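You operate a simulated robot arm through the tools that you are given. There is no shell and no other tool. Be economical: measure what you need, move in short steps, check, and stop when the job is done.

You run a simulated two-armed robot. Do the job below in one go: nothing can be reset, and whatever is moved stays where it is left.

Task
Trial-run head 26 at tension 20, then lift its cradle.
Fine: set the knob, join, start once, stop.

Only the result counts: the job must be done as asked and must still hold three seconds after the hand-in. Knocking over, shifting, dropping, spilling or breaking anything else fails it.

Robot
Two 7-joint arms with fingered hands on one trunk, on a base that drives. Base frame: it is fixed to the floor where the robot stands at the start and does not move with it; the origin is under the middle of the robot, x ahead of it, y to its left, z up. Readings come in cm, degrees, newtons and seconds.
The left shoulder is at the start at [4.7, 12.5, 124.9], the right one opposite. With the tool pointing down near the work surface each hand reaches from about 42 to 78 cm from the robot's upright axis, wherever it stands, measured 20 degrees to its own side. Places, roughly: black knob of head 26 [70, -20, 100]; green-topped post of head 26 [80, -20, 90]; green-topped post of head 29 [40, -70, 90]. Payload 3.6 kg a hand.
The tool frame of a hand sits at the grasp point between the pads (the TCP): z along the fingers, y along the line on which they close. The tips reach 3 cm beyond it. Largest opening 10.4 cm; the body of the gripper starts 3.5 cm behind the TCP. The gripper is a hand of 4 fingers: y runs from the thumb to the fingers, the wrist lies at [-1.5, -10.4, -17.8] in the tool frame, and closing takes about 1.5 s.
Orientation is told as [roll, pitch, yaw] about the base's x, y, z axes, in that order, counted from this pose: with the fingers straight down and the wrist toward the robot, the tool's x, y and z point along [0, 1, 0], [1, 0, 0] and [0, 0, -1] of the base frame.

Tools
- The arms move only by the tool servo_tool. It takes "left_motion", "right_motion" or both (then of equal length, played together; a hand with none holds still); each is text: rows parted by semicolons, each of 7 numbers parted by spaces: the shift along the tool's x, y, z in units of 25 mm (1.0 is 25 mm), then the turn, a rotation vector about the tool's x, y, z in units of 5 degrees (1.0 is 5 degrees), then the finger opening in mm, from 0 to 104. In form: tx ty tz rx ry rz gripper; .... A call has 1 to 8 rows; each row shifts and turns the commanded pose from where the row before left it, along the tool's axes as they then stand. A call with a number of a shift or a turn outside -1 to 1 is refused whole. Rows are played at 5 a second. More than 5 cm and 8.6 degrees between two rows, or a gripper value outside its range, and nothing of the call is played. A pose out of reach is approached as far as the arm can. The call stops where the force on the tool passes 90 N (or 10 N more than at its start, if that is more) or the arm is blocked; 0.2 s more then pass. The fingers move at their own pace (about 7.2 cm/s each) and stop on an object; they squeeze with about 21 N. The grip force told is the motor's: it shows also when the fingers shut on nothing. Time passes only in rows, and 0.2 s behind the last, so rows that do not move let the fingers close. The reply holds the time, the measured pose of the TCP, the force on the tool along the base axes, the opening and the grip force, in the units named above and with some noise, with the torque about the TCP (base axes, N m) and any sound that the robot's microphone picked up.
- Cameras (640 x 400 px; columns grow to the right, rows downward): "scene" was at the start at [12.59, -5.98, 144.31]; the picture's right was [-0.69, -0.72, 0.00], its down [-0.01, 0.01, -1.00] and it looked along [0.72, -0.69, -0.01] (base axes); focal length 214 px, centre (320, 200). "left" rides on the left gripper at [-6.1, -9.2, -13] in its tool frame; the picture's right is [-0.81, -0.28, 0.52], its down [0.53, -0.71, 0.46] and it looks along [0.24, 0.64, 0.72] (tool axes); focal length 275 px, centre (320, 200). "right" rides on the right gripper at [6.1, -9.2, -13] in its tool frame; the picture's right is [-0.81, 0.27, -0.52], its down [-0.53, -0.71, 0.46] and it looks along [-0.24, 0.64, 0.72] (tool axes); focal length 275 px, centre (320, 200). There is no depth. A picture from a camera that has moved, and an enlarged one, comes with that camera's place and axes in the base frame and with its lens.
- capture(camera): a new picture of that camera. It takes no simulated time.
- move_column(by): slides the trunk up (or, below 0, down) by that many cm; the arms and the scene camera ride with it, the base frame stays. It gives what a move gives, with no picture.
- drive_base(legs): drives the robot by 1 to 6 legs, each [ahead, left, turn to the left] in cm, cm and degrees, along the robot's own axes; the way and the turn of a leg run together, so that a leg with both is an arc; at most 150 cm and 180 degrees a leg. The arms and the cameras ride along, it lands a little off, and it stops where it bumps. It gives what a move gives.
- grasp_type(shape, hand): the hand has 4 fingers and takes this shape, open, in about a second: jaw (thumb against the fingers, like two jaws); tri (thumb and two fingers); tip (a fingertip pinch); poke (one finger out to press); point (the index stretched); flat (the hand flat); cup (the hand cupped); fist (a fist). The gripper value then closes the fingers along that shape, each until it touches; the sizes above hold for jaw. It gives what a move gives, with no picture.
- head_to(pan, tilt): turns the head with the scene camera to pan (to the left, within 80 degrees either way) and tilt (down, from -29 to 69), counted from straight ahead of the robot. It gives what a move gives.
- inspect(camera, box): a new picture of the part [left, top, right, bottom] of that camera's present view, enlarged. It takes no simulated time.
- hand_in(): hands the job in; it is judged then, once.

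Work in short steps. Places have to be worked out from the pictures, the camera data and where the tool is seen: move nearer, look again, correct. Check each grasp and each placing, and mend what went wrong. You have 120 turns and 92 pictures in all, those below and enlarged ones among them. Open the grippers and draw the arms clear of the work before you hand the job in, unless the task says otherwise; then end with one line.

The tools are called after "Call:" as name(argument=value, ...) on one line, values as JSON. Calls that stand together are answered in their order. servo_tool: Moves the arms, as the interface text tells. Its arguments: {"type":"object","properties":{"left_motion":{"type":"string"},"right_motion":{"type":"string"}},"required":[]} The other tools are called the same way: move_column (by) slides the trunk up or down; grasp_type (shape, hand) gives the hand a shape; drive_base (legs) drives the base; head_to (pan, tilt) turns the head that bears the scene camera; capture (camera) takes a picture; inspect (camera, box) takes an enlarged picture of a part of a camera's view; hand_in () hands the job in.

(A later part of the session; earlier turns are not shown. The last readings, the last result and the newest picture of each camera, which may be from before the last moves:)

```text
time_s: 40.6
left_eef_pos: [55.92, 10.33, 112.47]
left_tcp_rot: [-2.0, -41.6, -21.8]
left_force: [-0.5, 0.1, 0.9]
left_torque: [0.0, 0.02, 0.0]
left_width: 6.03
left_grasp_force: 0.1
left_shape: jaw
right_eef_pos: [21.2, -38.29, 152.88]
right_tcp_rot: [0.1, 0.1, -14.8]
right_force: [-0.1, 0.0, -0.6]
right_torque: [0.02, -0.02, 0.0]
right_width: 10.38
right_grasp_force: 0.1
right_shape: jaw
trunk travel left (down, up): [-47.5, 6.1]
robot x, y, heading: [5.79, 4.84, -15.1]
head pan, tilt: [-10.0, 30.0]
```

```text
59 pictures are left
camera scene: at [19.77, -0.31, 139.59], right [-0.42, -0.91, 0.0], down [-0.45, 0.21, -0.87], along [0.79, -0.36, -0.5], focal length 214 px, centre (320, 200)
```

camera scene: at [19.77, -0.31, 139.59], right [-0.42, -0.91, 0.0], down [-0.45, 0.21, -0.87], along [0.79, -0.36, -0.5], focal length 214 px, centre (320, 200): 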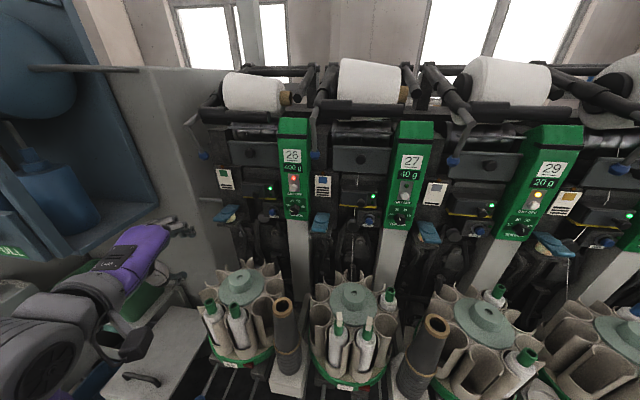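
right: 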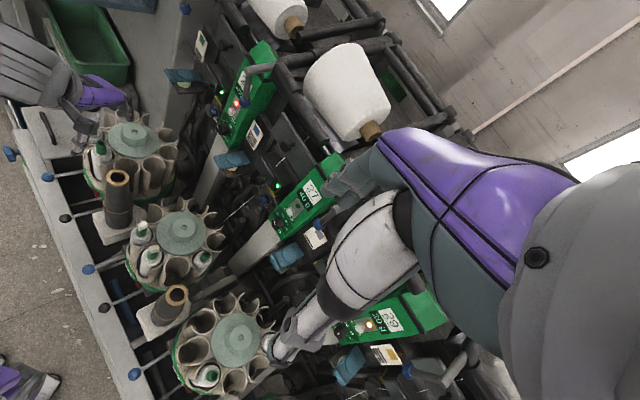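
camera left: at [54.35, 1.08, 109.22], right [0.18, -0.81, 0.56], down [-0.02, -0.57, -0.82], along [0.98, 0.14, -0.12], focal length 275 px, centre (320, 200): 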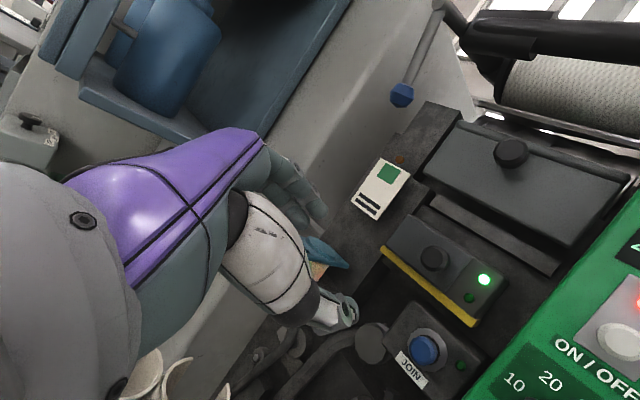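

The base just touched the machine's foot and stopped; heading is -15°. I swing the hand right and toward the knob with yaw going to -36.

Call:
servo_tool(left_motion="-0.65 0.23 0.34 0 -0.465 0.525 60;-0.65 0.23 0.34 0 -0.465 0.525 60;-0.65 0.23 0.34 0 -0.465 0.525 60;-0.65 0.23 0.34 0 -0.465 0.525 60;-0.65 0.23 0.34 -0.6 0 0 60;-0.65 0.23 0.34 -0.6 0 0 60;-0.65 0.23 0.34 -0.6 0 0 60;-0.65 0.23 0.34 -0.6 0 0 60")

Call:
servo_tool(left_motion="0 0 0 -1 0 0 60;0 0 0 -1 0 0 60;0 0 0 -1 0 0 60;0 0 0 -1 0 0 60;0 0 0 0 0 0 60")

Call:
capture(camera="left")

Call:
capture(camera="scene")

```text
time_s: 42.4
left_eef_pos: [55.33, -1.81, 111.48]
left_tcp_rot: [-3.3, -48.9, -36.4]
left_force: [0.0, -0.1, -0.2]
left_torque: [-0.02, -0.03, -0.02]
left_width: 6.03
left_grasp_force: 0.0
left_shape: jaw
left hand out of reach, approached as far as the arm can: row 6, 7, 8
right_eef_pos: [21.12, -38.44, 152.74]
right_tcp_rot: [0.1, 0.0, -14.9]
right_force: [-0.3, -0.6, -0.2]
right_torque: [0.0, -0.02, -0.02]
right_width: 10.37
right_grasp_force: 0.0
right_shape: jaw
trunk travel left (down, up): [-47.5, 6.1]
robot x, y, heading: [6.16, 4.84, -14.7]
head pan, tilt: [-10.0, 30.0]
```

```text
time_s: 43.6
left_eef_pos: [57.31, 1.68, 112.07]
left_tcp_rot: [-5.2, -70.9, -33.0]
left_force: [-0.5, 0.1, 0.7]
left_torque: [0.01, 0.01, 0.0]
left_width: 6.02
left_grasp_force: 0.0
left_shape: jaw
left hand out of reach, approached as far as the arm can: row 1, 2, 3, 4
right_eef_pos: [21.23, -38.29, 152.64]
right_tcp_rot: [0.1, 0.1, -14.9]
right_force: [-0.3, -0.7, -0.5]
right_torque: [0.02, -0.04, -0.02]
right_width: 10.36
right_grasp_force: 0.0
right_shape: jaw
trunk travel left (down, up): [-47.5, 6.1]
robot x, y, heading: [5.54, 4.72, -14.7]
head pan, tilt: [-10.0, 30.0]
```

```text
58 pictures are left
camera left: at [41.21, 6.2, 107.92], right [-0.19, -0.89, -0.41], down [0.47, 0.28, -0.84], along [0.86, -0.35, 0.36], focal length 275 px, centre (320, 200)
```

left: 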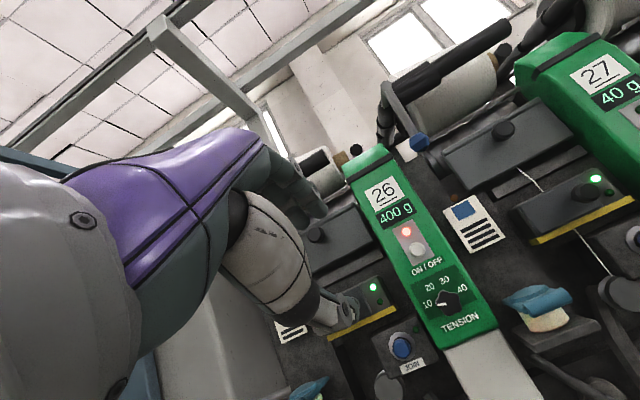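

```text
57 pictures are left
camera scene: at [19.74, -0.32, 139.59], right [-0.42, -0.91, 0.0], down [-0.45, 0.21, -0.87], along [0.79, -0.36, -0.5], focal length 214 px, centre (320, 200)
```

scene: 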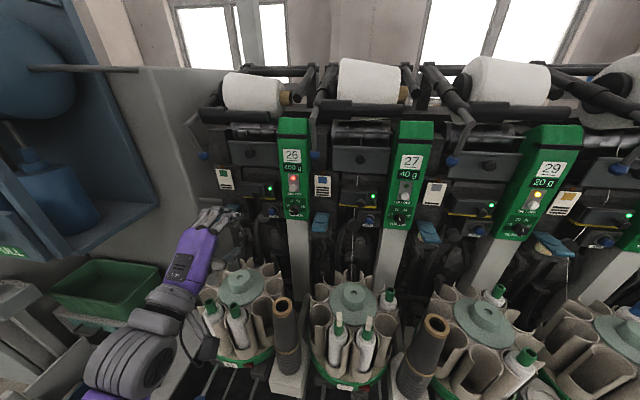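

Extending should relieve the fold limit: I move along toward the knob to about 7-8 cm in front of it.

Call:
servo_tool(left_motion="-0.1 -0.06 0.88 0 0 0 60;-0.1 -0.06 0.88 0 0 0 60;-0.2 -0.06 0.88 0 0 0 60;-0.2 -0.06 0.88 0 0 0 60;-0.28 -0.06 0.88 0 0 0 60;-0.28 -0.06 0.88 0 0 0 60;-0.28 -0.06 0.88 0 0 0 60;-0.28 -0.06 0.88 0 0 0 60")

Call:
capture(camera="left")

```text
time_s: 45.4
left_eef_pos: [71.04, -6.46, 105.66]
left_tcp_rot: [-5.3, -70.6, -33.0]
left_force: [0.0, 0.4, -0.8]
left_torque: [-0.04, 0.0, 0.01]
left_width: 6.03
left_grasp_force: 0.1
left_shape: jaw
left hand out of reach, approached as far as the arm can: row 1, 2, 3, 4, 5, 6, 7, 8
right_eef_pos: [21.28, -38.36, 152.82]
right_tcp_rot: [0.1, 0.0, -14.8]
right_force: [-0.8, 0.9, 1.1]
right_torque: [-0.01, -0.01, 0.01]
right_width: 10.36
right_grasp_force: 0.1
right_shape: jaw
trunk travel left (down, up): [-47.5, 6.1]
robot x, y, heading: [5.14, 4.84, -14.7]
head pan, tilt: [-10.0, 30.0]
```

```text
56 pictures are left
camera left: at [55.06, -1.99, 101.53], right [-0.19, -0.89, -0.41], down [0.47, 0.28, -0.84], along [0.86, -0.35, 0.36], focal length 275 px, centre (320, 200)
```

left: 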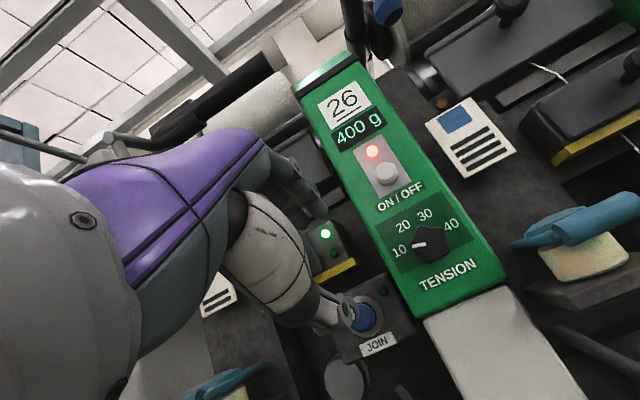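

The finger tips are near JOIN, and the hand cannot go further right palm-down. I back off 5 cm, roll the hand 40° counterclockwise (more wrist freedom), and then move right.

Call:
servo_tool(left_motion="0 0.2 -1 0 0 0 60;0 0.2 -1 0 0 0 60;0 0 0 0 0 -1 60;0 0 0 0 0 -1 60;0 0 0 0 0 -1 60;0 0 0 0 0 -1 60;0 0 0 0 0 -1 60;0 0 0 0 0 -1 60")

Call:
servo_tool(left_motion="0 0 0 0 0 -1 60;0 0 0 0 0 -1 60;-0.7 -0.6 0 0 0 0 60;-0.7 -0.6 0 0 0 0 60;-0.7 -0.6 0 0 0 0 60;0 0 0 0 0 0 60")

Call:
capture(camera="left")

Call:
capture(camera="scene")

```text
time_s: 47.2
left_eef_pos: [68.65, -1.51, 107.88]
left_tcp_rot: [-56.9, -53.6, 23.8]
left_force: [0.0, -1.0, -0.6]
left_torque: [-0.02, 0.03, -0.03]
left_width: 6.02
left_grasp_force: 0.1
left_shape: jaw
left hand out of reach, approached as far as the arm can: row 4, 5, 6, 7, 8
right_eef_pos: [21.14, -38.35, 152.79]
right_tcp_rot: [0.1, 0.0, -14.9]
right_force: [0.1, 0.2, 0.6]
right_torque: [-0.02, 0.03, -0.03]
right_width: 10.37
right_grasp_force: 0.0
right_shape: jaw
trunk travel left (down, up): [-47.5, 6.1]
robot x, y, heading: [5.95, 4.96, -14.9]
head pan, tilt: [-10.0, 30.0]
```

```text
time_s: 48.6
left_eef_pos: [66.3, -1.18, 104.42]
left_tcp_rot: [-63.2, -44.9, 31.4]
left_force: [-0.1, -0.5, -0.7]
left_torque: [-0.02, 0.0, 0.02]
left_width: 6.02
left_grasp_force: 0.0
left_shape: jaw
left hand out of reach, approached as far as the arm can: row 1, 2, 3, 4, 5
right_eef_pos: [21.14, -38.4, 152.8]
right_tcp_rot: [0.1, 0.0, -14.9]
right_force: [-0.7, 0.1, 0.7]
right_torque: [0.02, 0.0, 0.0]
right_width: 10.37
right_grasp_force: 0.1
right_shape: jaw
trunk travel left (down, up): [-47.5, 6.1]
robot x, y, heading: [5.58, 4.62, -14.8]
head pan, tilt: [-10.0, 30.0]
```

```text
55 pictures are left
camera left: at [49.21, -1.27, 106.06], right [-0.03, -0.99, 0.15], down [0.07, -0.15, -0.99], along [1.0, -0.02, 0.07], focal length 275 px, centre (320, 200)
```

left: 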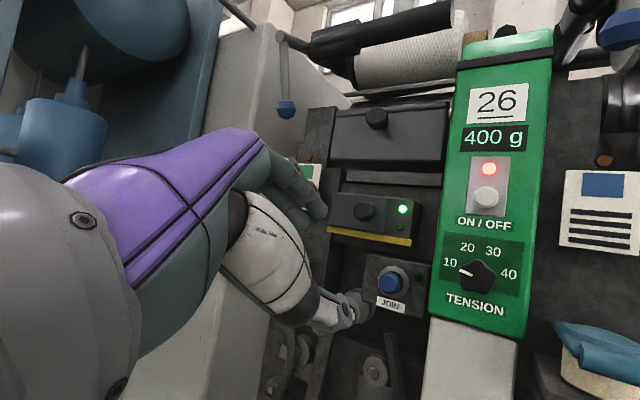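

```text
54 pictures are left
camera scene: at [19.76, -0.31, 139.59], right [-0.42, -0.91, 0.0], down [-0.45, 0.21, -0.87], along [0.79, -0.36, -0.5], focal length 214 px, centre (320, 200)
```

scene: 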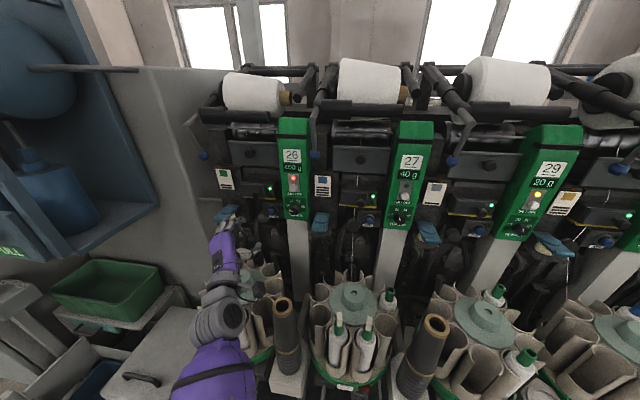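

Pressing the limit is no use; the first stance (heading 0, pointing inward) actually reached within 4 cm of the knob. I retract and unroll, then put the base at about [2.5,-2] heading 0 and lower the trunk.

Call:
servo_tool(left_motion="0 0 -0.5 0 0 1 60;0 0 -0.5 0 0 1 60;0 0 -0.5 0 0 1 60;0 0 -0.5 0 0 1 60;0 0 -0.3 0 0 1 60;0 0 0 0 0 1 60;0 0 0 0 0 1 60;0 0 0 0 0 1 60")

Call:
drive_base(legs=[[-2, 0, 0], [0, -7.5, 0], [0, 0, 15]])

Call:
head_to(pan=-25, tilt=30)

Call:
capture(camera="scene")

```text
time_s: 50.4
left_eef_pos: [62.01, 2.14, 106.42]
left_tcp_rot: [-4.9, -70.8, -33.1]
left_force: [0.1, -0.1, -0.2]
left_torque: [-0.03, -0.02, 0.01]
left_width: 5.99
left_grasp_force: 0.0
left_shape: jaw
right_eef_pos: [21.2, -38.37, 152.79]
right_tcp_rot: [0.0, 0.1, -14.8]
right_force: [0.1, 0.2, -0.5]
right_torque: [0.03, 0.01, -0.01]
right_width: 10.35
right_grasp_force: 0.1
right_shape: jaw
trunk travel left (down, up): [-47.5, 6.1]
robot x, y, heading: [5.52, 4.95, -14.8]
head pan, tilt: [-10.0, 30.0]
```

```text
time_s: 52.2
left_eef_pos: [57.82, -3.87, 106.45]
left_tcp_rot: [-4.8, -70.8, -32.7]
left_force: [0.0, -0.9, 0.5]
left_torque: [0.01, -0.03, 0.03]
left_width: 6.04
left_grasp_force: 0.0
left_shape: jaw
right_eef_pos: [17.23, -44.39, 152.79]
right_tcp_rot: [0.1, 0.0, -14.7]
right_force: [-0.6, 0.8, 0.1]
right_torque: [-0.02, -0.02, 0.01]
right_width: 10.37
right_grasp_force: 0.1
right_shape: jaw
trunk travel left (down, up): [-47.5, 6.1]
robot x, y, heading: [1.32, -1.19, -14.2]
head pan, tilt: [-10.0, 30.0]
stopped in leg 2: the robot was blocked; the commanded pose is now the measured one
```

```text
time_s: 53.0
left_eef_pos: [57.84, -3.73, 106.37]
left_tcp_rot: [-4.9, -70.8, -32.6]
left_force: [0.5, 0.0, 0.3]
left_torque: [0.01, 0.03, -0.03]
left_width: 6.0
left_grasp_force: 0.1
left_shape: jaw
right_eef_pos: [17.36, -44.43, 152.65]
right_tcp_rot: [0.1, 0.1, -14.6]
right_force: [0.0, 0.3, 0.0]
right_torque: [-0.01, 0.03, -0.02]
right_width: 10.39
right_grasp_force: 0.0
right_shape: jaw
trunk travel left (down, up): [-47.5, 6.1]
robot x, y, heading: [1.65, -1.31, -14.4]
head pan, tilt: [-25.0, 30.0]
```

```text
53 pictures are left
camera scene: at [14.36, -8.43, 139.59], right [-0.64, -0.77, 0.0], down [-0.39, 0.32, -0.87], along [0.67, -0.55, -0.5], focal length 214 px, centre (320, 200)
```

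scene: 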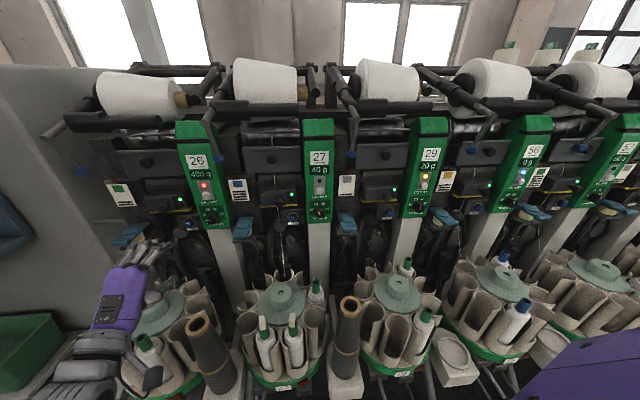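

The base cannot get closer than about 2 cm, and the limit found is that the hand cannot go too far right for its pointing direction. So I'd rather stand further right: raise the trunk, turn to -35° and slide 10 cm right along the row.

Call:
move_column(by=6)

Call:
drive_base(legs=[[-4, 0, -20], [0, -10, 0]])

Call:
head_to(pan=15, tilt=35)

Call:
capture(camera="scene")

```text
time_s: 54.0
left_eef_pos: [57.95, -3.9, 112.17]
left_tcp_rot: [-5.0, -70.5, -32.5]
left_force: [0.4, -1.0, 0.4]
left_torque: [0.02, 0.02, -0.01]
left_width: 6.03
left_grasp_force: 0.0
left_shape: jaw
right_eef_pos: [17.41, -44.59, 158.58]
right_tcp_rot: [0.1, 0.3, -14.6]
right_force: [0.3, -0.5, 0.3]
right_torque: [0.0, 0.03, -0.03]
right_width: 10.36
right_grasp_force: 0.1
right_shape: jaw
trunk travel left (down, up): [-53.5, 0.1]
robot x, y, heading: [1.72, -1.53, -14.5]
head pan, tilt: [-25.0, 30.0]
```

```text
time_s: 56.6
left_eef_pos: [44.38, -29.79, 112.22]
left_tcp_rot: [-4.8, -70.8, -52.8]
left_force: [0.3, 0.0, 0.6]
left_torque: [-0.01, 0.0, 0.0]
left_width: 6.03
left_grasp_force: 0.0
left_shape: jaw
right_eef_pos: [-7.88, -53.78, 158.79]
right_tcp_rot: [0.0, 0.0, -34.7]
right_force: [-0.4, -0.1, -1.0]
right_torque: [0.0, 0.02, 0.0]
right_width: 10.37
right_grasp_force: 0.1
right_shape: jaw
trunk travel left (down, up): [-53.5, 0.1]
robot x, y, heading: [-7.94, -8.02, -34.6]
head pan, tilt: [-25.0, 30.0]
```

```text
time_s: 57.7
left_eef_pos: [44.25, -29.74, 112.44]
left_tcp_rot: [-4.8, -70.8, -52.8]
left_force: [-0.4, -0.3, 0.2]
left_torque: [0.0, 0.0, 0.01]
left_width: 6.03
left_grasp_force: 0.1
left_shape: jaw
right_eef_pos: [-7.87, -53.79, 158.81]
right_tcp_rot: [0.0, 0.0, -34.8]
right_force: [-0.2, -0.2, -0.1]
right_torque: [0.02, 0.0, -0.03]
right_width: 10.35
right_grasp_force: 0.1
right_shape: jaw
trunk travel left (down, up): [-53.5, 0.1]
robot x, y, heading: [-7.45, -8.24, -34.9]
head pan, tilt: [15.0, 35.0]
```

```text
52 pictures are left
camera scene: at [0.62, -10.9, 145.24], right [-0.34, -0.94, 0.0], down [-0.54, 0.19, -0.82], along [0.77, -0.28, -0.57], focal length 214 px, centre (320, 200)
```

scene: 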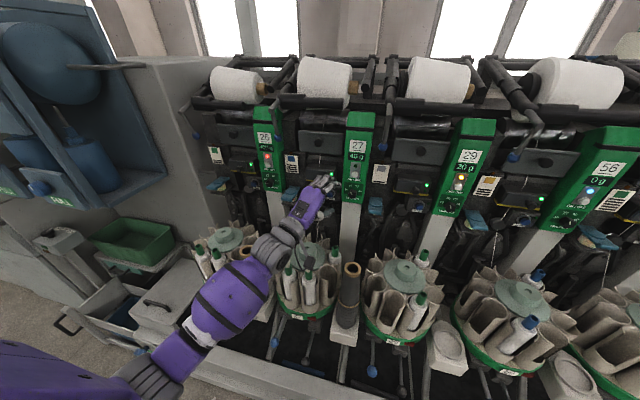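

Robot at [-7.7,-8.1], heading -35°. I swing the hand left toward post 26, bringing yaw back to about -36.

Call:
servo_tool(left_motion="0.85 0 -0.2 0 0.47 -0.165 60;0.86 0 -0.15 0 0.47 -0.165 60;0.88 0 -0.1 0 0.47 -0.165 60;0.9 0 -0.05 0 0.47 -0.165 60;0.9 0 0 0 0.47 -0.165 60;0.92 0 0.1 0 0.47 -0.165 60;0.92 0 0.1 0 0.47 -0.165 60;0.92 0 0.1 0 0.4 -0.15 60")

Call:
servo_tool(left_motion="0.9 -0.1 0.2 0 0 0 60;0.9 -0.1 0.2 0 0 0 60;0.8 -0.1 0.2 0 0 0 60;0.2 -0.1 0.2 0 0 0 60;0 0 0 0 0 0 60")

Call:
capture(camera="left")

```text
time_s: 59.5
left_eef_pos: [57.66, -17.42, 111.96]
left_tcp_rot: [-4.9, -70.2, -33.1]
left_force: [0.1, 0.3, -1.0]
left_torque: [-0.03, 0.02, -0.02]
left_width: 6.06
left_grasp_force: 0.1
left_shape: jaw
right_eef_pos: [-7.87, -53.8, 158.76]
right_tcp_rot: [0.0, 0.1, -34.8]
right_force: [0.3, 0.0, -0.1]
right_torque: [0.03, 0.01, 0.0]
right_width: 10.38
right_grasp_force: 0.1
right_shape: jaw
trunk travel left (down, up): [-53.5, 0.1]
robot x, y, heading: [-8.11, -8.02, -34.7]
head pan, tilt: [15.0, 35.0]
```

```text
time_s: 60.7
left_eef_pos: [62.82, -12.84, 110.02]
left_tcp_rot: [-4.8, -70.3, -33.3]
left_force: [0.8, -0.8, 0.0]
left_torque: [0.0, 0.01, 0.03]
left_width: 6.04
left_grasp_force: 0.1
left_shape: jaw
right_eef_pos: [-7.9, -53.76, 158.86]
right_tcp_rot: [0.0, 0.0, -34.8]
right_force: [0.2, 0.1, 0.2]
right_torque: [0.02, 0.01, -0.02]
right_width: 10.37
right_grasp_force: 0.2
right_shape: jaw
trunk travel left (down, up): [-53.5, 0.1]
robot x, y, heading: [-7.94, -8.22, -34.6]
head pan, tilt: [15.0, 35.0]
```

```text
51 pictures are left
camera left: at [46.84, -8.32, 106.09], right [-0.19, -0.89, -0.41], down [0.46, 0.29, -0.84], along [0.87, -0.35, 0.36], focal length 275 px, centre (320, 200)
```

left: 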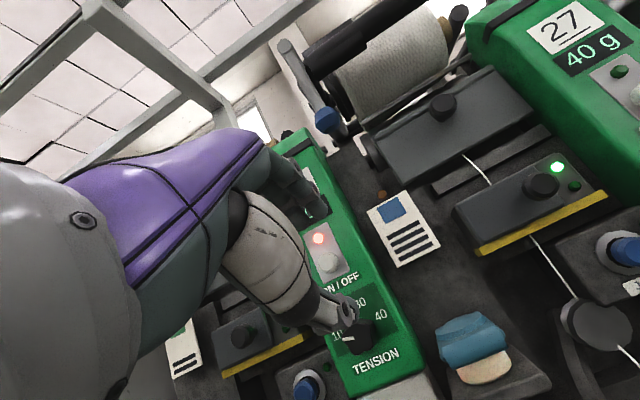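

No limit hit here, and the knob again reads [74.5,-16.7,103]. I lower the trunk 6 cm (hand to knob height), then roll the hand counterclockwise for the clockwise turn to come.

Call:
move_column(by=-6)

Call:
servo_tool(left_motion="0 0 0 -1 0 -1 60;0 0 0 -0.6 0 -1 60;0 0 0 0 0 -1 60;0 0 0 0 0 -1 60;0 0 0 0 0 -1 60;0 0 0 0 0 -1 60;0 0 0 0 0 -1 60;0 0 0 0 0 -1 60")

Call:
capture(camera="left")

Call:
capture(camera="scene")

```text
time_s: 61.7
left_eef_pos: [63.01, -12.92, 104.33]
left_tcp_rot: [-4.8, -70.5, -33.3]
left_force: [0.3, -0.1, -0.1]
left_torque: [0.0, 0.02, 0.0]
left_width: 6.04
left_grasp_force: 0.0
left_shape: jaw
right_eef_pos: [-7.87, -53.8, 152.67]
right_tcp_rot: [0.0, 0.0, -34.7]
right_force: [-0.6, 0.6, 0.7]
right_torque: [0.01, 0.0, 0.02]
right_width: 10.38
right_grasp_force: 0.0
right_shape: jaw
trunk travel left (down, up): [-47.5, 6.1]
robot x, y, heading: [-7.75, -8.18, -34.7]
head pan, tilt: [15.0, 35.0]
```

```text
time_s: 63.5
left_eef_pos: [62.82, -12.97, 104.19]
left_tcp_rot: [-72.5, -47.1, 39.5]
left_force: [0.1, 0.5, 0.7]
left_torque: [-0.03, -0.02, -0.02]
left_width: 6.05
left_grasp_force: 0.1
left_shape: jaw
right_eef_pos: [-7.78, -53.93, 152.75]
right_tcp_rot: [0.1, 0.1, -34.8]
right_force: [0.7, -0.8, 0.7]
right_torque: [0.03, 0.0, 0.0]
right_width: 10.36
right_grasp_force: 0.0
right_shape: jaw
trunk travel left (down, up): [-47.5, 6.1]
robot x, y, heading: [-7.88, -8.18, -34.7]
head pan, tilt: [15.0, 35.0]
```

```text
50 pictures are left
camera left: at [45.78, -13.29, 104.18], right [-0.03, -0.98, 0.22], down [0.16, -0.22, -0.96], along [0.99, 0.01, 0.17], focal length 275 px, centre (320, 200)
```

left: 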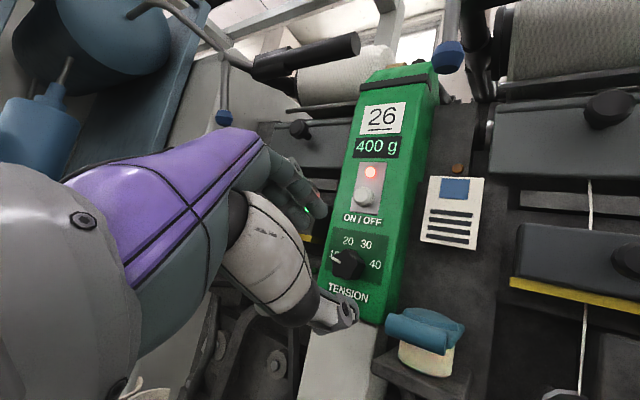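

```text
49 pictures are left
camera scene: at [5.42, -14.27, 138.81], right [-0.34, -0.94, 0.0], down [-0.54, 0.19, -0.82], along [0.77, -0.28, -0.57], focal length 214 px, centre (320, 200)
```

scene: 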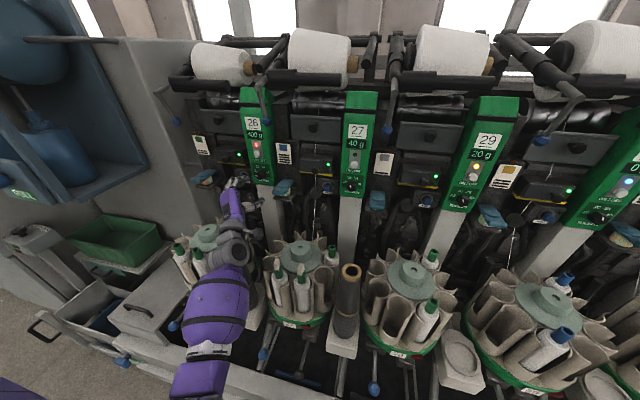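

The pose works. I roll 25° more and look closely at the knob mark.

Call:
servo_tool(left_motion="0 0 0 0 0 -1 60;0 0 0 0 0 -1 60;0 0 0 0 0 -1 60;0 0 0 0 0 -1 60;0 0 0 0 0 -1 60;0 0 0 0 0 0 60")

Call:
capture(camera="left")

Call:
inspect(camera="scene", box=[210, 120, 300, 210])

```text
time_s: 64.9
left_eef_pos: [62.92, -12.82, 104.23]
left_tcp_rot: [-77.2, -22.9, 47.5]
left_force: [0.2, 0.1, -0.7]
left_torque: [0.03, 0.0, -0.03]
left_width: 6.02
left_grasp_force: 0.1
left_shape: jaw
right_eef_pos: [-7.84, -53.88, 152.77]
right_tcp_rot: [0.0, 0.0, -34.8]
right_force: [-0.4, -0.3, -1.4]
right_torque: [-0.02, -0.01, 0.02]
right_width: 10.34
right_grasp_force: 0.0
right_shape: jaw
trunk travel left (down, up): [-47.5, 6.1]
robot x, y, heading: [-7.82, -8.41, -34.8]
head pan, tilt: [15.0, 35.0]
```

```text
48 pictures are left
camera left: at [46.41, -13.96, 108.83], right [0.15, -0.84, 0.52], down [-0.04, -0.53, -0.85], along [0.99, 0.11, -0.12], focal length 275 px, centre (320, 200)
```

left: 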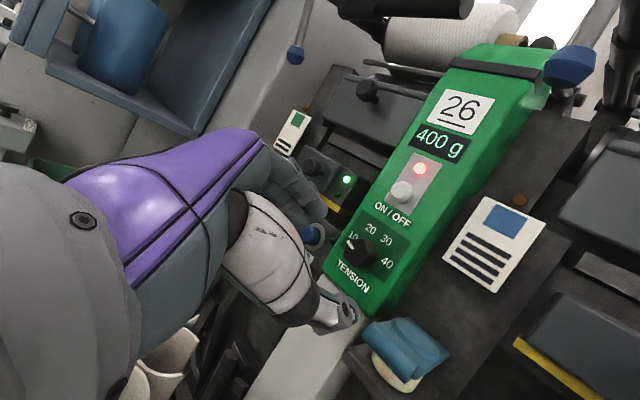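

```text
4.44 times, centred on (255, 165) of scene
camera zoom: at [5.45, -14.19, 138.81], right [-0.34, -0.94, 0.0], down [-0.54, 0.19, -0.82], along [0.77, -0.28, -0.57], focal length 953 px, centre (609, 356)
```

zoom: 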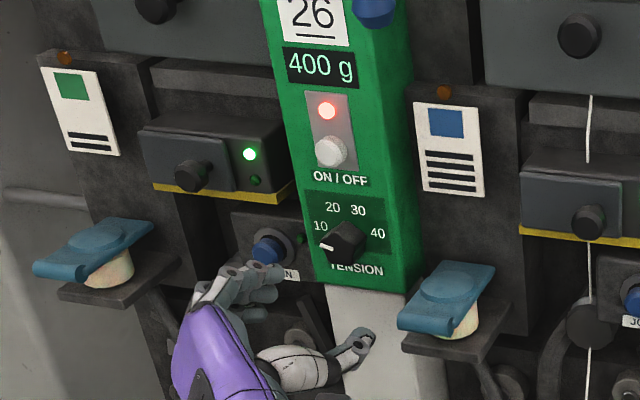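

The knob sits 4 cm along the tool's y and 11.7 cm ahead of the TCP. I align and advance 6.5 cm.

Call:
servo_tool(left_motion="0.03 0.53 0 0 0 0 60;0.03 0.53 0 0 0 0 60;0.03 0.52 0 0 0 0 60;0 0 0.65 0 0 0 60;0 0 0.65 0 0 0 60;0 0 0.65 0 0 0 60;0 0 0.65 0 0 0 60;0 0 0 0 0 0 60")

Call:
capture(camera="left")

Call:
inspect(camera="scene", box=[210, 120, 300, 210])

```text
time_s: 66.7
left_eef_pos: [70.19, -13.99, 104.13]
left_tcp_rot: [-77.2, -23.0, 47.4]
left_force: [1.0, 0.4, 0.3]
left_torque: [0.02, 0.05, 0.01]
left_width: 6.04
left_grasp_force: 0.1
left_shape: jaw
right_eef_pos: [-7.88, -53.87, 152.78]
right_tcp_rot: [0.0, 0.0, -34.8]
right_force: [0.2, 0.1, -0.7]
right_torque: [-0.03, 0.01, -0.03]
right_width: 10.38
right_grasp_force: 0.0
right_shape: jaw
trunk travel left (down, up): [-47.5, 6.1]
robot x, y, heading: [-7.98, -7.71, -34.4]
head pan, tilt: [15.0, 35.0]
```

```text
46 pictures are left
camera left: at [53.78, -15.11, 108.74], right [0.15, -0.84, 0.52], down [-0.04, -0.53, -0.85], along [0.99, 0.11, -0.11], focal length 275 px, centre (320, 200)
```

left: 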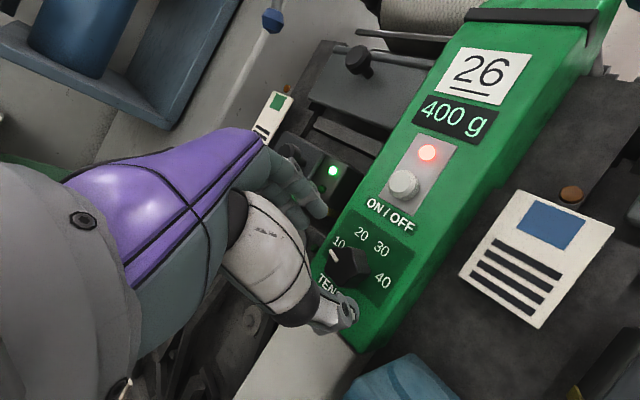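

```text
4.44 times, centred on (255, 165) of scene
camera zoom: at [5.42, -14.2, 138.82], right [-0.34, -0.94, 0.0], down [-0.54, 0.19, -0.82], along [0.77, -0.28, -0.57], focal length 953 px, centre (609, 356)
```

zoom: 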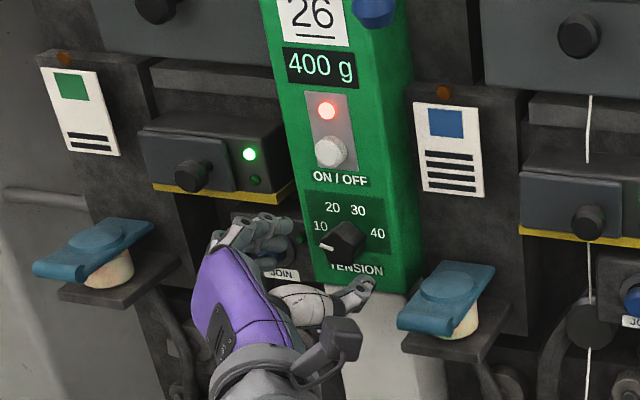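

Alignment is within 3 mm. I narrow to 46 mm to stay clear of JOIN, correct, and advance 3.5 cm around the knob.

Call:
servo_tool(left_motion="-0.14 0.1 0 0 0 0 46;0 0 0.35 0 0 0 46;0 0 0.35 0 0 0 46;0 0 0.35 0 0 0 46;0 0 0.35 0 0 0 46;0 0 0 0 0 0 46")

Call:
capture(camera="left")

Call:
inspect(camera="scene", box=[210, 120, 300, 210])

```text
time_s: 68.1
left_eef_pos: [73.3, -15.81, 104.12]
left_tcp_rot: [-77.3, -23.0, 47.7]
left_force: [-11.0, 9.2, 2.4]
left_torque: [-0.12, -0.21, 0.32]
left_width: 4.6
left_grasp_force: 0.0
left_shape: jaw
right_eef_pos: [-8.02, -53.67, 152.73]
right_tcp_rot: [0.1, -0.1, -34.7]
right_force: [0.5, -0.4, -0.1]
right_torque: [0.03, -0.01, 0.0]
right_width: 10.39
right_grasp_force: 0.1
right_shape: jaw
trunk travel left (down, up): [-47.5, 6.1]
robot x, y, heading: [-7.69, -7.57, -35.0]
head pan, tilt: [15.0, 35.0]
```

```text
44 pictures are left
camera left: at [56.7, -16.87, 108.63], right [0.15, -0.84, 0.52], down [-0.04, -0.53, -0.85], along [0.99, 0.11, -0.11], focal length 275 px, centre (320, 200)
```

left: 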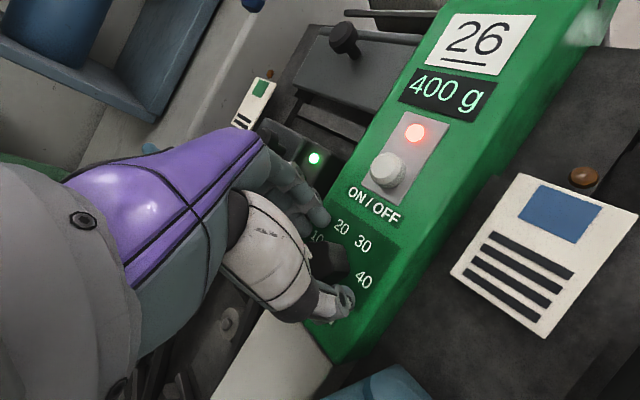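

```text
4.44 times, centred on (255, 165) of scene
camera zoom: at [5.26, -14.08, 138.84], right [-0.34, -0.94, 0.0], down [-0.54, 0.19, -0.82], along [0.77, -0.28, -0.57], focal length 953 px, centre (609, 356)
```

zoom: 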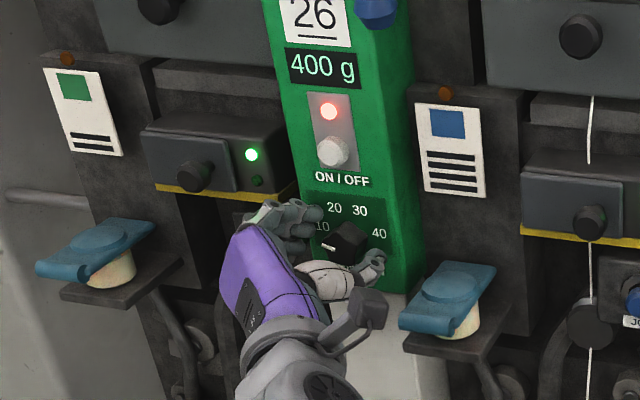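

The tips touch the panel lightly (14 N) with the knob centered between thumb and fingers. I back off 4 mm and close on the knob.

Call:
servo_tool(left_motion="0 0 -0.16 0 0 0 46;0 0 0 0 0 0 10;0 0 0 0 0 0 10;0 0 0 0 0 0 10;0 0 0 0 0 0 10;0 0 0 0 0 0 10;0 0 0 0 0 0 10;0 0 0 0 0 0 10")

Call:
inspect(camera="left", box=[240, 140, 440, 340])

```text
time_s: 69.9
left_eef_pos: [73.03, -16.01, 104.03]
left_tcp_rot: [-77.2, -23.0, 47.3]
left_force: [0.1, -9.4, 0.4]
left_torque: [-0.02, -0.03, -0.13]
left_width: 2.26
left_grasp_force: 20.9
left_shape: jaw
right_eef_pos: [-8.01, -54.02, 152.8]
right_tcp_rot: [0.1, 0.1, -34.8]
right_force: [-0.4, 0.1, -0.7]
right_torque: [-0.05, 0.01, -0.01]
right_width: 10.34
right_grasp_force: 0.0
right_shape: jaw
trunk travel left (down, up): [-47.5, 6.1]
robot x, y, heading: [-7.8, -8.17, -34.7]
head pan, tilt: [15.0, 35.0]
```

```text
2.00 times, centred on (340, 240) of left
camera zoom: at [56.49, -17.06, 108.61], right [0.15, -0.84, 0.51], down [-0.04, -0.53, -0.85], along [0.99, 0.11, -0.12], focal length 551 px, centre (280, 120)
```

zoom: 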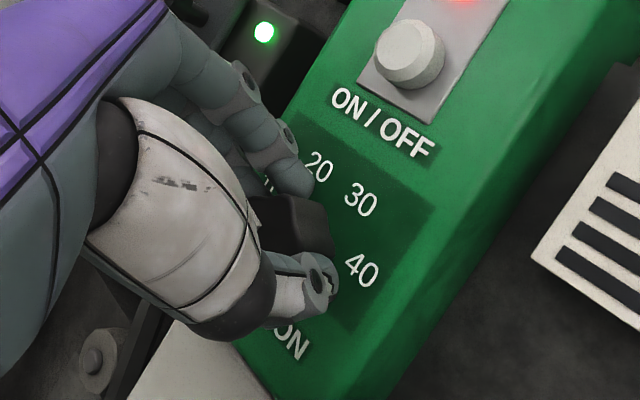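

Knob gripped (2.26 cm wide). I turn clockwise 40° and look.

Call:
servo_tool(left_motion="0 0 0 0 0 1 10;0 0 0 0 0 1 10;0 0 0 0 0 1 10;0 0 0 0 0 1 10;0 0 0 0 0 1 10;0 0 0 0 0 1 10;0 0 0 0 0 1 10;0 0 0 0 0 1 10")

Call:
inspect(camera="scene", box=[225, 150, 285, 200])

Call:
inspect(camera="left", box=[240, 140, 440, 340])

```text
time_s: 71.9
left_eef_pos: [70.24, -18.15, 107.15]
left_tcp_rot: [-71.9, -61.6, 34.4]
left_force: [-0.2, 0.0, -0.6]
left_torque: [-0.02, -0.02, -0.02]
left_width: 1.81
left_grasp_force: 20.5
left_shape: jaw
right_eef_pos: [-10.88, -53.49, 152.89]
right_tcp_rot: [0.4, -0.9, -34.8]
right_force: [0.2, 0.6, -0.4]
right_torque: [-0.1, 0.05, -0.05]
right_width: 10.36
right_grasp_force: 0.1
right_shape: jaw
trunk travel left (down, up): [-47.5, 6.1]
robot x, y, heading: [-8.41, -8.13, -34.5]
head pan, tilt: [15.0, 35.0]
stopped in row 8 (left hand): the arm was blocked; the commanded pose is now the measured one
```

```text
8.00 times, centred on (255, 175) of scene
camera zoom: at [2.73, -14.05, 139.05], right [-0.34, -0.94, 0.0], down [-0.52, 0.19, -0.83], along [0.78, -0.28, -0.56], focal length 1716 px, centre (840, 400)
```

zoom: 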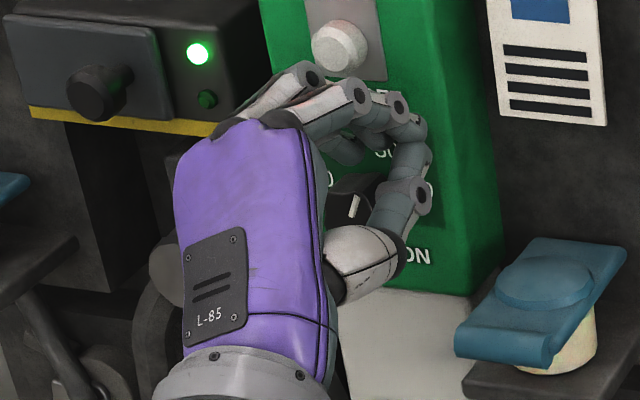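

```text
2.00 times, centred on (340, 240) of left
camera zoom: at [53.41, -16.88, 103.9], right [-0.13, -0.99, 0.05], down [0.34, -0.09, -0.94], along [0.93, -0.11, 0.35], focal length 551 px, centre (280, 120)
```

zoom: 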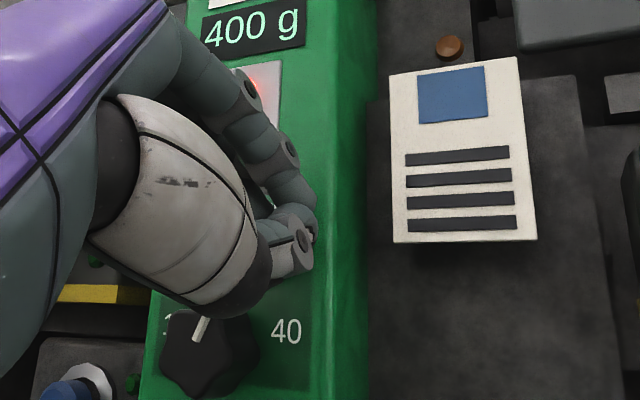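

The grip slipped off; the knob moved substantially though. I open, back away and look at the dial and lamp.

Call:
servo_tool(left_motion="0 0 0 0 0 0 30;0 0 -0.5 0 0 0 40;0 0 -0.7 0 0 0 46;0 0 -0.7 0 0 0 46;0 0 -0.7 0 0 0 46;0 0 0 0 0 0 46")

Call:
inspect(camera="scene", box=[210, 120, 300, 210])

Call:
capture(camera="left")

```text
time_s: 73.3
left_eef_pos: [67.51, -13.21, 105.99]
left_tcp_rot: [-68.1, -61.0, 31.7]
left_force: [0.1, -0.2, 0.4]
left_torque: [0.03, -0.02, 0.0]
left_width: 4.6
left_grasp_force: 0.0
left_shape: jaw
right_eef_pos: [-7.93, -53.84, 152.74]
right_tcp_rot: [-0.1, 0.1, -34.9]
right_force: [-0.4, 0.0, 0.8]
right_torque: [0.02, -0.01, 0.0]
right_width: 10.38
right_grasp_force: 0.1
right_shape: jaw
trunk travel left (down, up): [-47.5, 6.1]
robot x, y, heading: [-7.79, -8.41, -34.9]
head pan, tilt: [15.0, 35.0]
```

```text
4.44 times, centred on (255, 165) of scene
camera zoom: at [5.44, -14.26, 138.77], right [-0.34, -0.94, 0.0], down [-0.54, 0.19, -0.82], along [0.77, -0.28, -0.57], focal length 953 px, centre (609, 356)
```

zoom: 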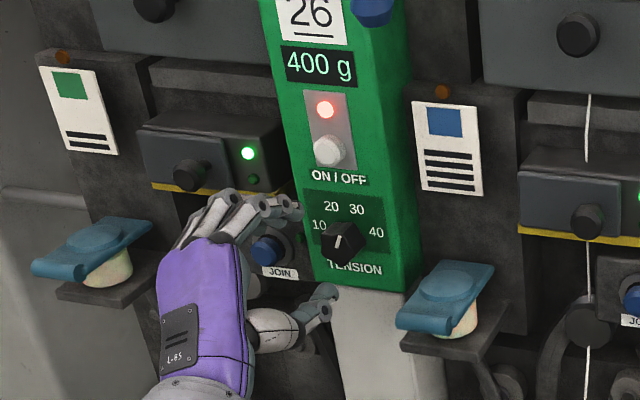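

```text
38 pictures are left
camera left: at [50.72, -12.01, 103.11], right [-0.11, -0.99, 0.03], down [0.32, -0.07, -0.95], along [0.94, -0.1, 0.32], focal length 275 px, centre (320, 200)
```

left: 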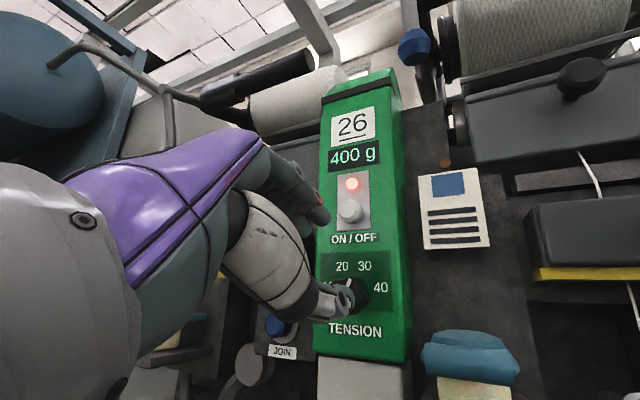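

Lamp still red and the panel is untouched, but the knob overshot to about midway 20–30. I zoom in to read the mark.

Call:
inspect(camera="scene", box=[238, 155, 278, 185])

Call:
inspect(camera="left", box=[310, 220, 410, 350])

```text
13.33 times, centred on (258, 170) of scene
camera zoom: at [5.44, -14.26, 138.77], right [-0.34, -0.94, 0.0], down [-0.54, 0.19, -0.82], along [0.77, -0.28, -0.57], focal length 2860 px, centre (1147, 600)
```

zoom: 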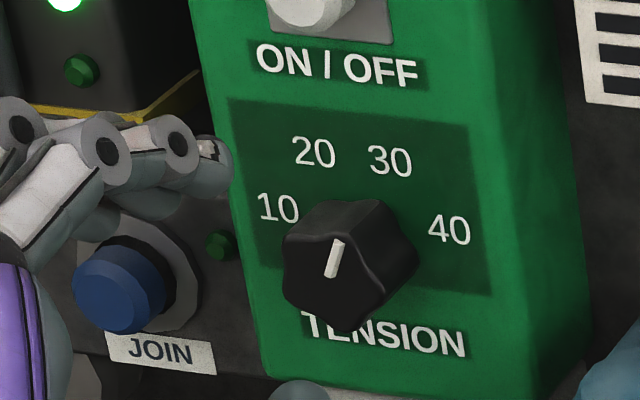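

```text
3.08 times, centred on (360, 285) of left
camera zoom: at [50.72, -12.01, 103.11], right [-0.11, -0.99, 0.03], down [0.32, -0.07, -0.95], along [0.94, -0.1, 0.32], focal length 847 px, centre (197, -62)
```

zoom: 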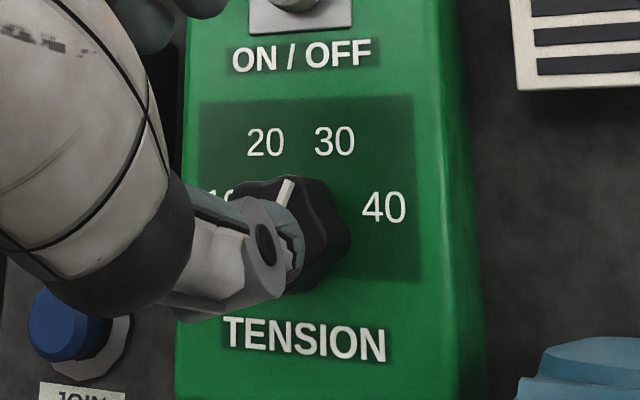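

The mark reads about +23° (≈30); 20 is at -25°, so about 48° back counterclockwise. I roll the hand to a middle angle and re-align in front of the knob, planning two small turns.

Call:
servo_tool(left_motion="0 0 0 0 0 -0.875 50;0 0 0 0 0 -0.875 50;0 0 0 0 0 -0.875 50;0 0 0 0 0 -0.875 50;0.34 0.05 0.3 0 0 0 50;0.34 0.05 0.3 0 0 0 50;0 0 0.3 0 0 0 50;0 0 0 0 0 0 50")

Call:
capture(camera="left")

```text
time_s: 75.1
left_eef_pos: [70.1, -13.37, 104.74]
left_tcp_rot: [-75.5, -44.3, 41.0]
left_force: [0.5, -0.4, -0.4]
left_torque: [0.03, 0.01, 0.03]
left_width: 4.95
left_grasp_force: 0.0
left_shape: jaw
right_eef_pos: [-7.94, -53.88, 152.76]
right_tcp_rot: [0.0, 0.1, -34.8]
right_force: [0.1, -0.2, -0.7]
right_torque: [-0.03, 0.02, 0.02]
right_width: 10.34
right_grasp_force: 0.0
right_shape: jaw
trunk travel left (down, up): [-47.5, 6.1]
robot x, y, heading: [-8.03, -8.08, -34.7]
head pan, tilt: [15.0, 35.0]
```

```text
35 pictures are left
camera left: at [52.88, -13.57, 104.97], right [-0.03, -0.96, 0.28], down [0.15, -0.28, -0.95], along [0.99, 0.01, 0.15], focal length 275 px, centre (320, 200)
```

left: 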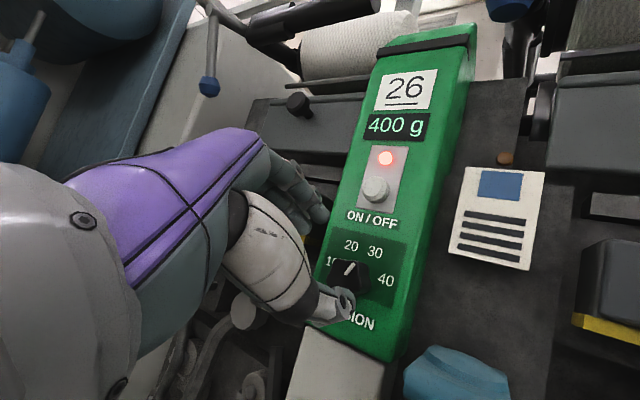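

Aligned within 3 mm. I advance 3.8 cm around the knob and close.

Call:
servo_tool(left_motion="0 0 0.38 0 0 0 44;0 0 0.38 0 0 0 44;0 0 0.38 0 0 0 44;0 0 0.38 0 0 0 44;0 0 0 0 0 0 44")

Call:
servo_tool(left_motion="0 0 0 0 0 0 10;0 0 0 0 0 0 10;0 0 0 0 0 0 10;0 0 0 0 0 0 10;0 0 0 0 0 0 10;0 0 0 0 0 0 10;0 0 0 0 0 0 10")

Call:
inspect(camera="left", box=[280, 160, 440, 340])

Call:
inspect(camera="scene", box=[225, 140, 285, 200])

```text
time_s: 76.3
left_eef_pos: [71.42, -15.45, 105.4]
left_tcp_rot: [-76.7, -44.9, 41.7]
left_force: [0.9, -0.5, -0.8]
left_torque: [-0.02, 0.01, -0.01]
left_width: 4.44
left_grasp_force: 0.1
left_shape: jaw
right_eef_pos: [-10.27, -53.2, 152.97]
right_tcp_rot: [0.3, -0.8, -34.8]
right_force: [0.3, -0.9, -0.1]
right_torque: [0.0, 0.0, -0.02]
right_width: 10.36
right_grasp_force: 0.0
right_shape: jaw
trunk travel left (down, up): [-47.5, 6.1]
robot x, y, heading: [-7.86, -7.89, -35.1]
head pan, tilt: [15.0, 35.0]
```

```text
time_s: 77.9
left_eef_pos: [71.45, -15.49, 105.46]
left_tcp_rot: [-76.7, -44.9, 41.8]
left_force: [-0.5, -0.3, -0.8]
left_torque: [0.01, -0.02, 0.03]
left_width: 1.03
left_grasp_force: 0.1
left_shape: jaw
right_eef_pos: [-10.23, -53.27, 152.96]
right_tcp_rot: [0.2, -0.8, -34.9]
right_force: [0.0, 0.2, 0.0]
right_torque: [-0.03, -0.03, 0.02]
right_width: 10.36
right_grasp_force: 0.1
right_shape: jaw
trunk travel left (down, up): [-47.5, 6.1]
robot x, y, heading: [-7.94, -8.17, -34.8]
head pan, tilt: [15.0, 35.0]
```

```text
2.22 times, centred on (360, 250) of left
camera zoom: at [54.29, -15.56, 105.39], right [-0.04, -0.96, 0.28], down [0.16, -0.28, -0.94], along [0.99, 0.01, 0.17], focal length 612 px, centre (231, 89)
```

zoom: 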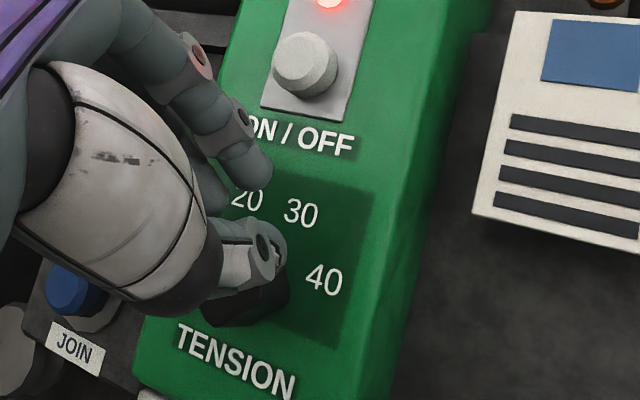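

```text
6.67 times, centred on (255, 170) of scene
camera zoom: at [3.36, -13.72, 139.04], right [-0.34, -0.94, 0.0], down [-0.53, 0.19, -0.83], along [0.78, -0.28, -0.56], focal length 1430 px, centre (753, 400)
```

zoom: 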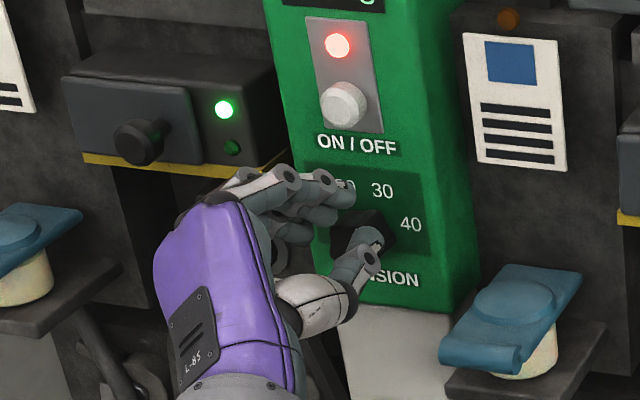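

The readings show the whole robot leaning back ~0.8°: some part of the arm other than the tool is pressing on something. I look at the whole arm.

Call:
head_to(pan=25, tilt=50)

Call:
capture(camera="scene")

```text
time_s: 78.7
left_eef_pos: [71.53, -15.46, 105.4]
left_tcp_rot: [-76.6, -44.9, 41.9]
left_force: [-0.2, 0.7, -0.8]
left_torque: [0.0, -0.02, -0.04]
left_width: 1.03
left_grasp_force: 0.1
left_shape: jaw
right_eef_pos: [-10.27, -53.36, 152.93]
right_tcp_rot: [0.3, -0.9, -34.8]
right_force: [0.1, -0.8, -0.3]
right_torque: [0.01, -0.01, -0.02]
right_width: 10.37
right_grasp_force: 0.1
right_shape: jaw
trunk travel left (down, up): [-47.5, 6.1]
robot x, y, heading: [-7.74, -8.08, -34.8]
head pan, tilt: [25.0, 50.0]
```

```text
32 pictures are left
camera scene: at [2.71, -12.09, 136.85], right [-0.17, -0.99, 0.0], down [-0.74, 0.13, -0.65], along [0.65, -0.11, -0.76], focal length 214 px, centre (320, 200)
```

scene: 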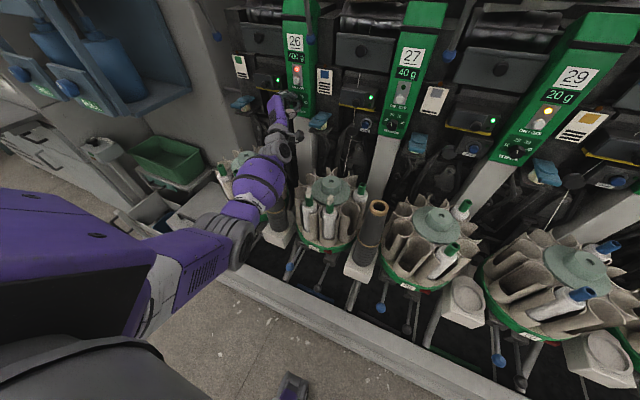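

The forearm appears to be leaning against the tall dark cone standing between magazines 1 and 2. I retreat straight back (relieving it), then raise the trunk and check the cone.

Call:
servo_tool(left_motion="0 0 -0.4 0 0 0 44;0 0 -0.5 0 0 0 44;0 0 -0.6 0 0 0 44;0 0 -0.6 0 0 0 44;0 0 0 0 0 0 44")

Call:
move_column(by=5.9)

Call:
capture(camera="scene")

```text
time_s: 79.9
left_eef_pos: [68.9, -12.54, 104.8]
left_tcp_rot: [-75.4, -44.2, 40.8]
left_force: [0.0, -0.3, 0.1]
left_torque: [0.0, 0.0, 0.0]
left_width: 4.37
left_grasp_force: 0.1
left_shape: jaw
right_eef_pos: [-7.87, -53.82, 152.7]
right_tcp_rot: [0.0, 0.2, -34.9]
right_force: [-0.1, -1.2, 0.2]
right_torque: [-0.01, 0.01, -0.01]
right_width: 10.36
right_grasp_force: 0.1
right_shape: jaw
trunk travel left (down, up): [-47.5, 6.1]
robot x, y, heading: [-8.05, -7.71, -34.9]
head pan, tilt: [25.0, 50.0]
```

```text
time_s: 80.9
left_eef_pos: [68.84, -12.6, 110.73]
left_tcp_rot: [-75.3, -44.3, 40.7]
left_force: [-0.1, -0.1, -0.3]
left_torque: [0.01, -0.05, -0.01]
left_width: 4.38
left_grasp_force: 0.1
left_shape: jaw
right_eef_pos: [-7.82, -53.83, 158.58]
right_tcp_rot: [0.0, 0.2, -34.9]
right_force: [0.7, -0.4, -0.8]
right_torque: [0.05, 0.08, -0.02]
right_width: 10.33
right_grasp_force: 0.0
right_shape: jaw
trunk travel left (down, up): [-53.4, 0.2]
robot x, y, heading: [-8.06, -7.87, -34.9]
head pan, tilt: [25.0, 50.0]
```

```text
31 pictures are left
camera scene: at [0.03, -9.33, 142.97], right [-0.17, -0.99, 0.0], down [-0.76, 0.13, -0.64], along [0.63, -0.11, -0.77], focal length 214 px, centre (320, 200)
```

scene: 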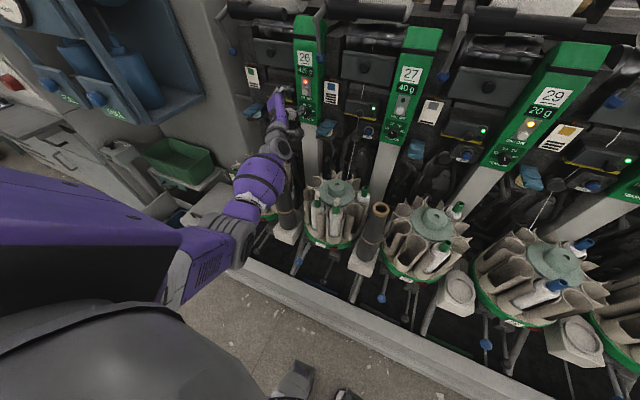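

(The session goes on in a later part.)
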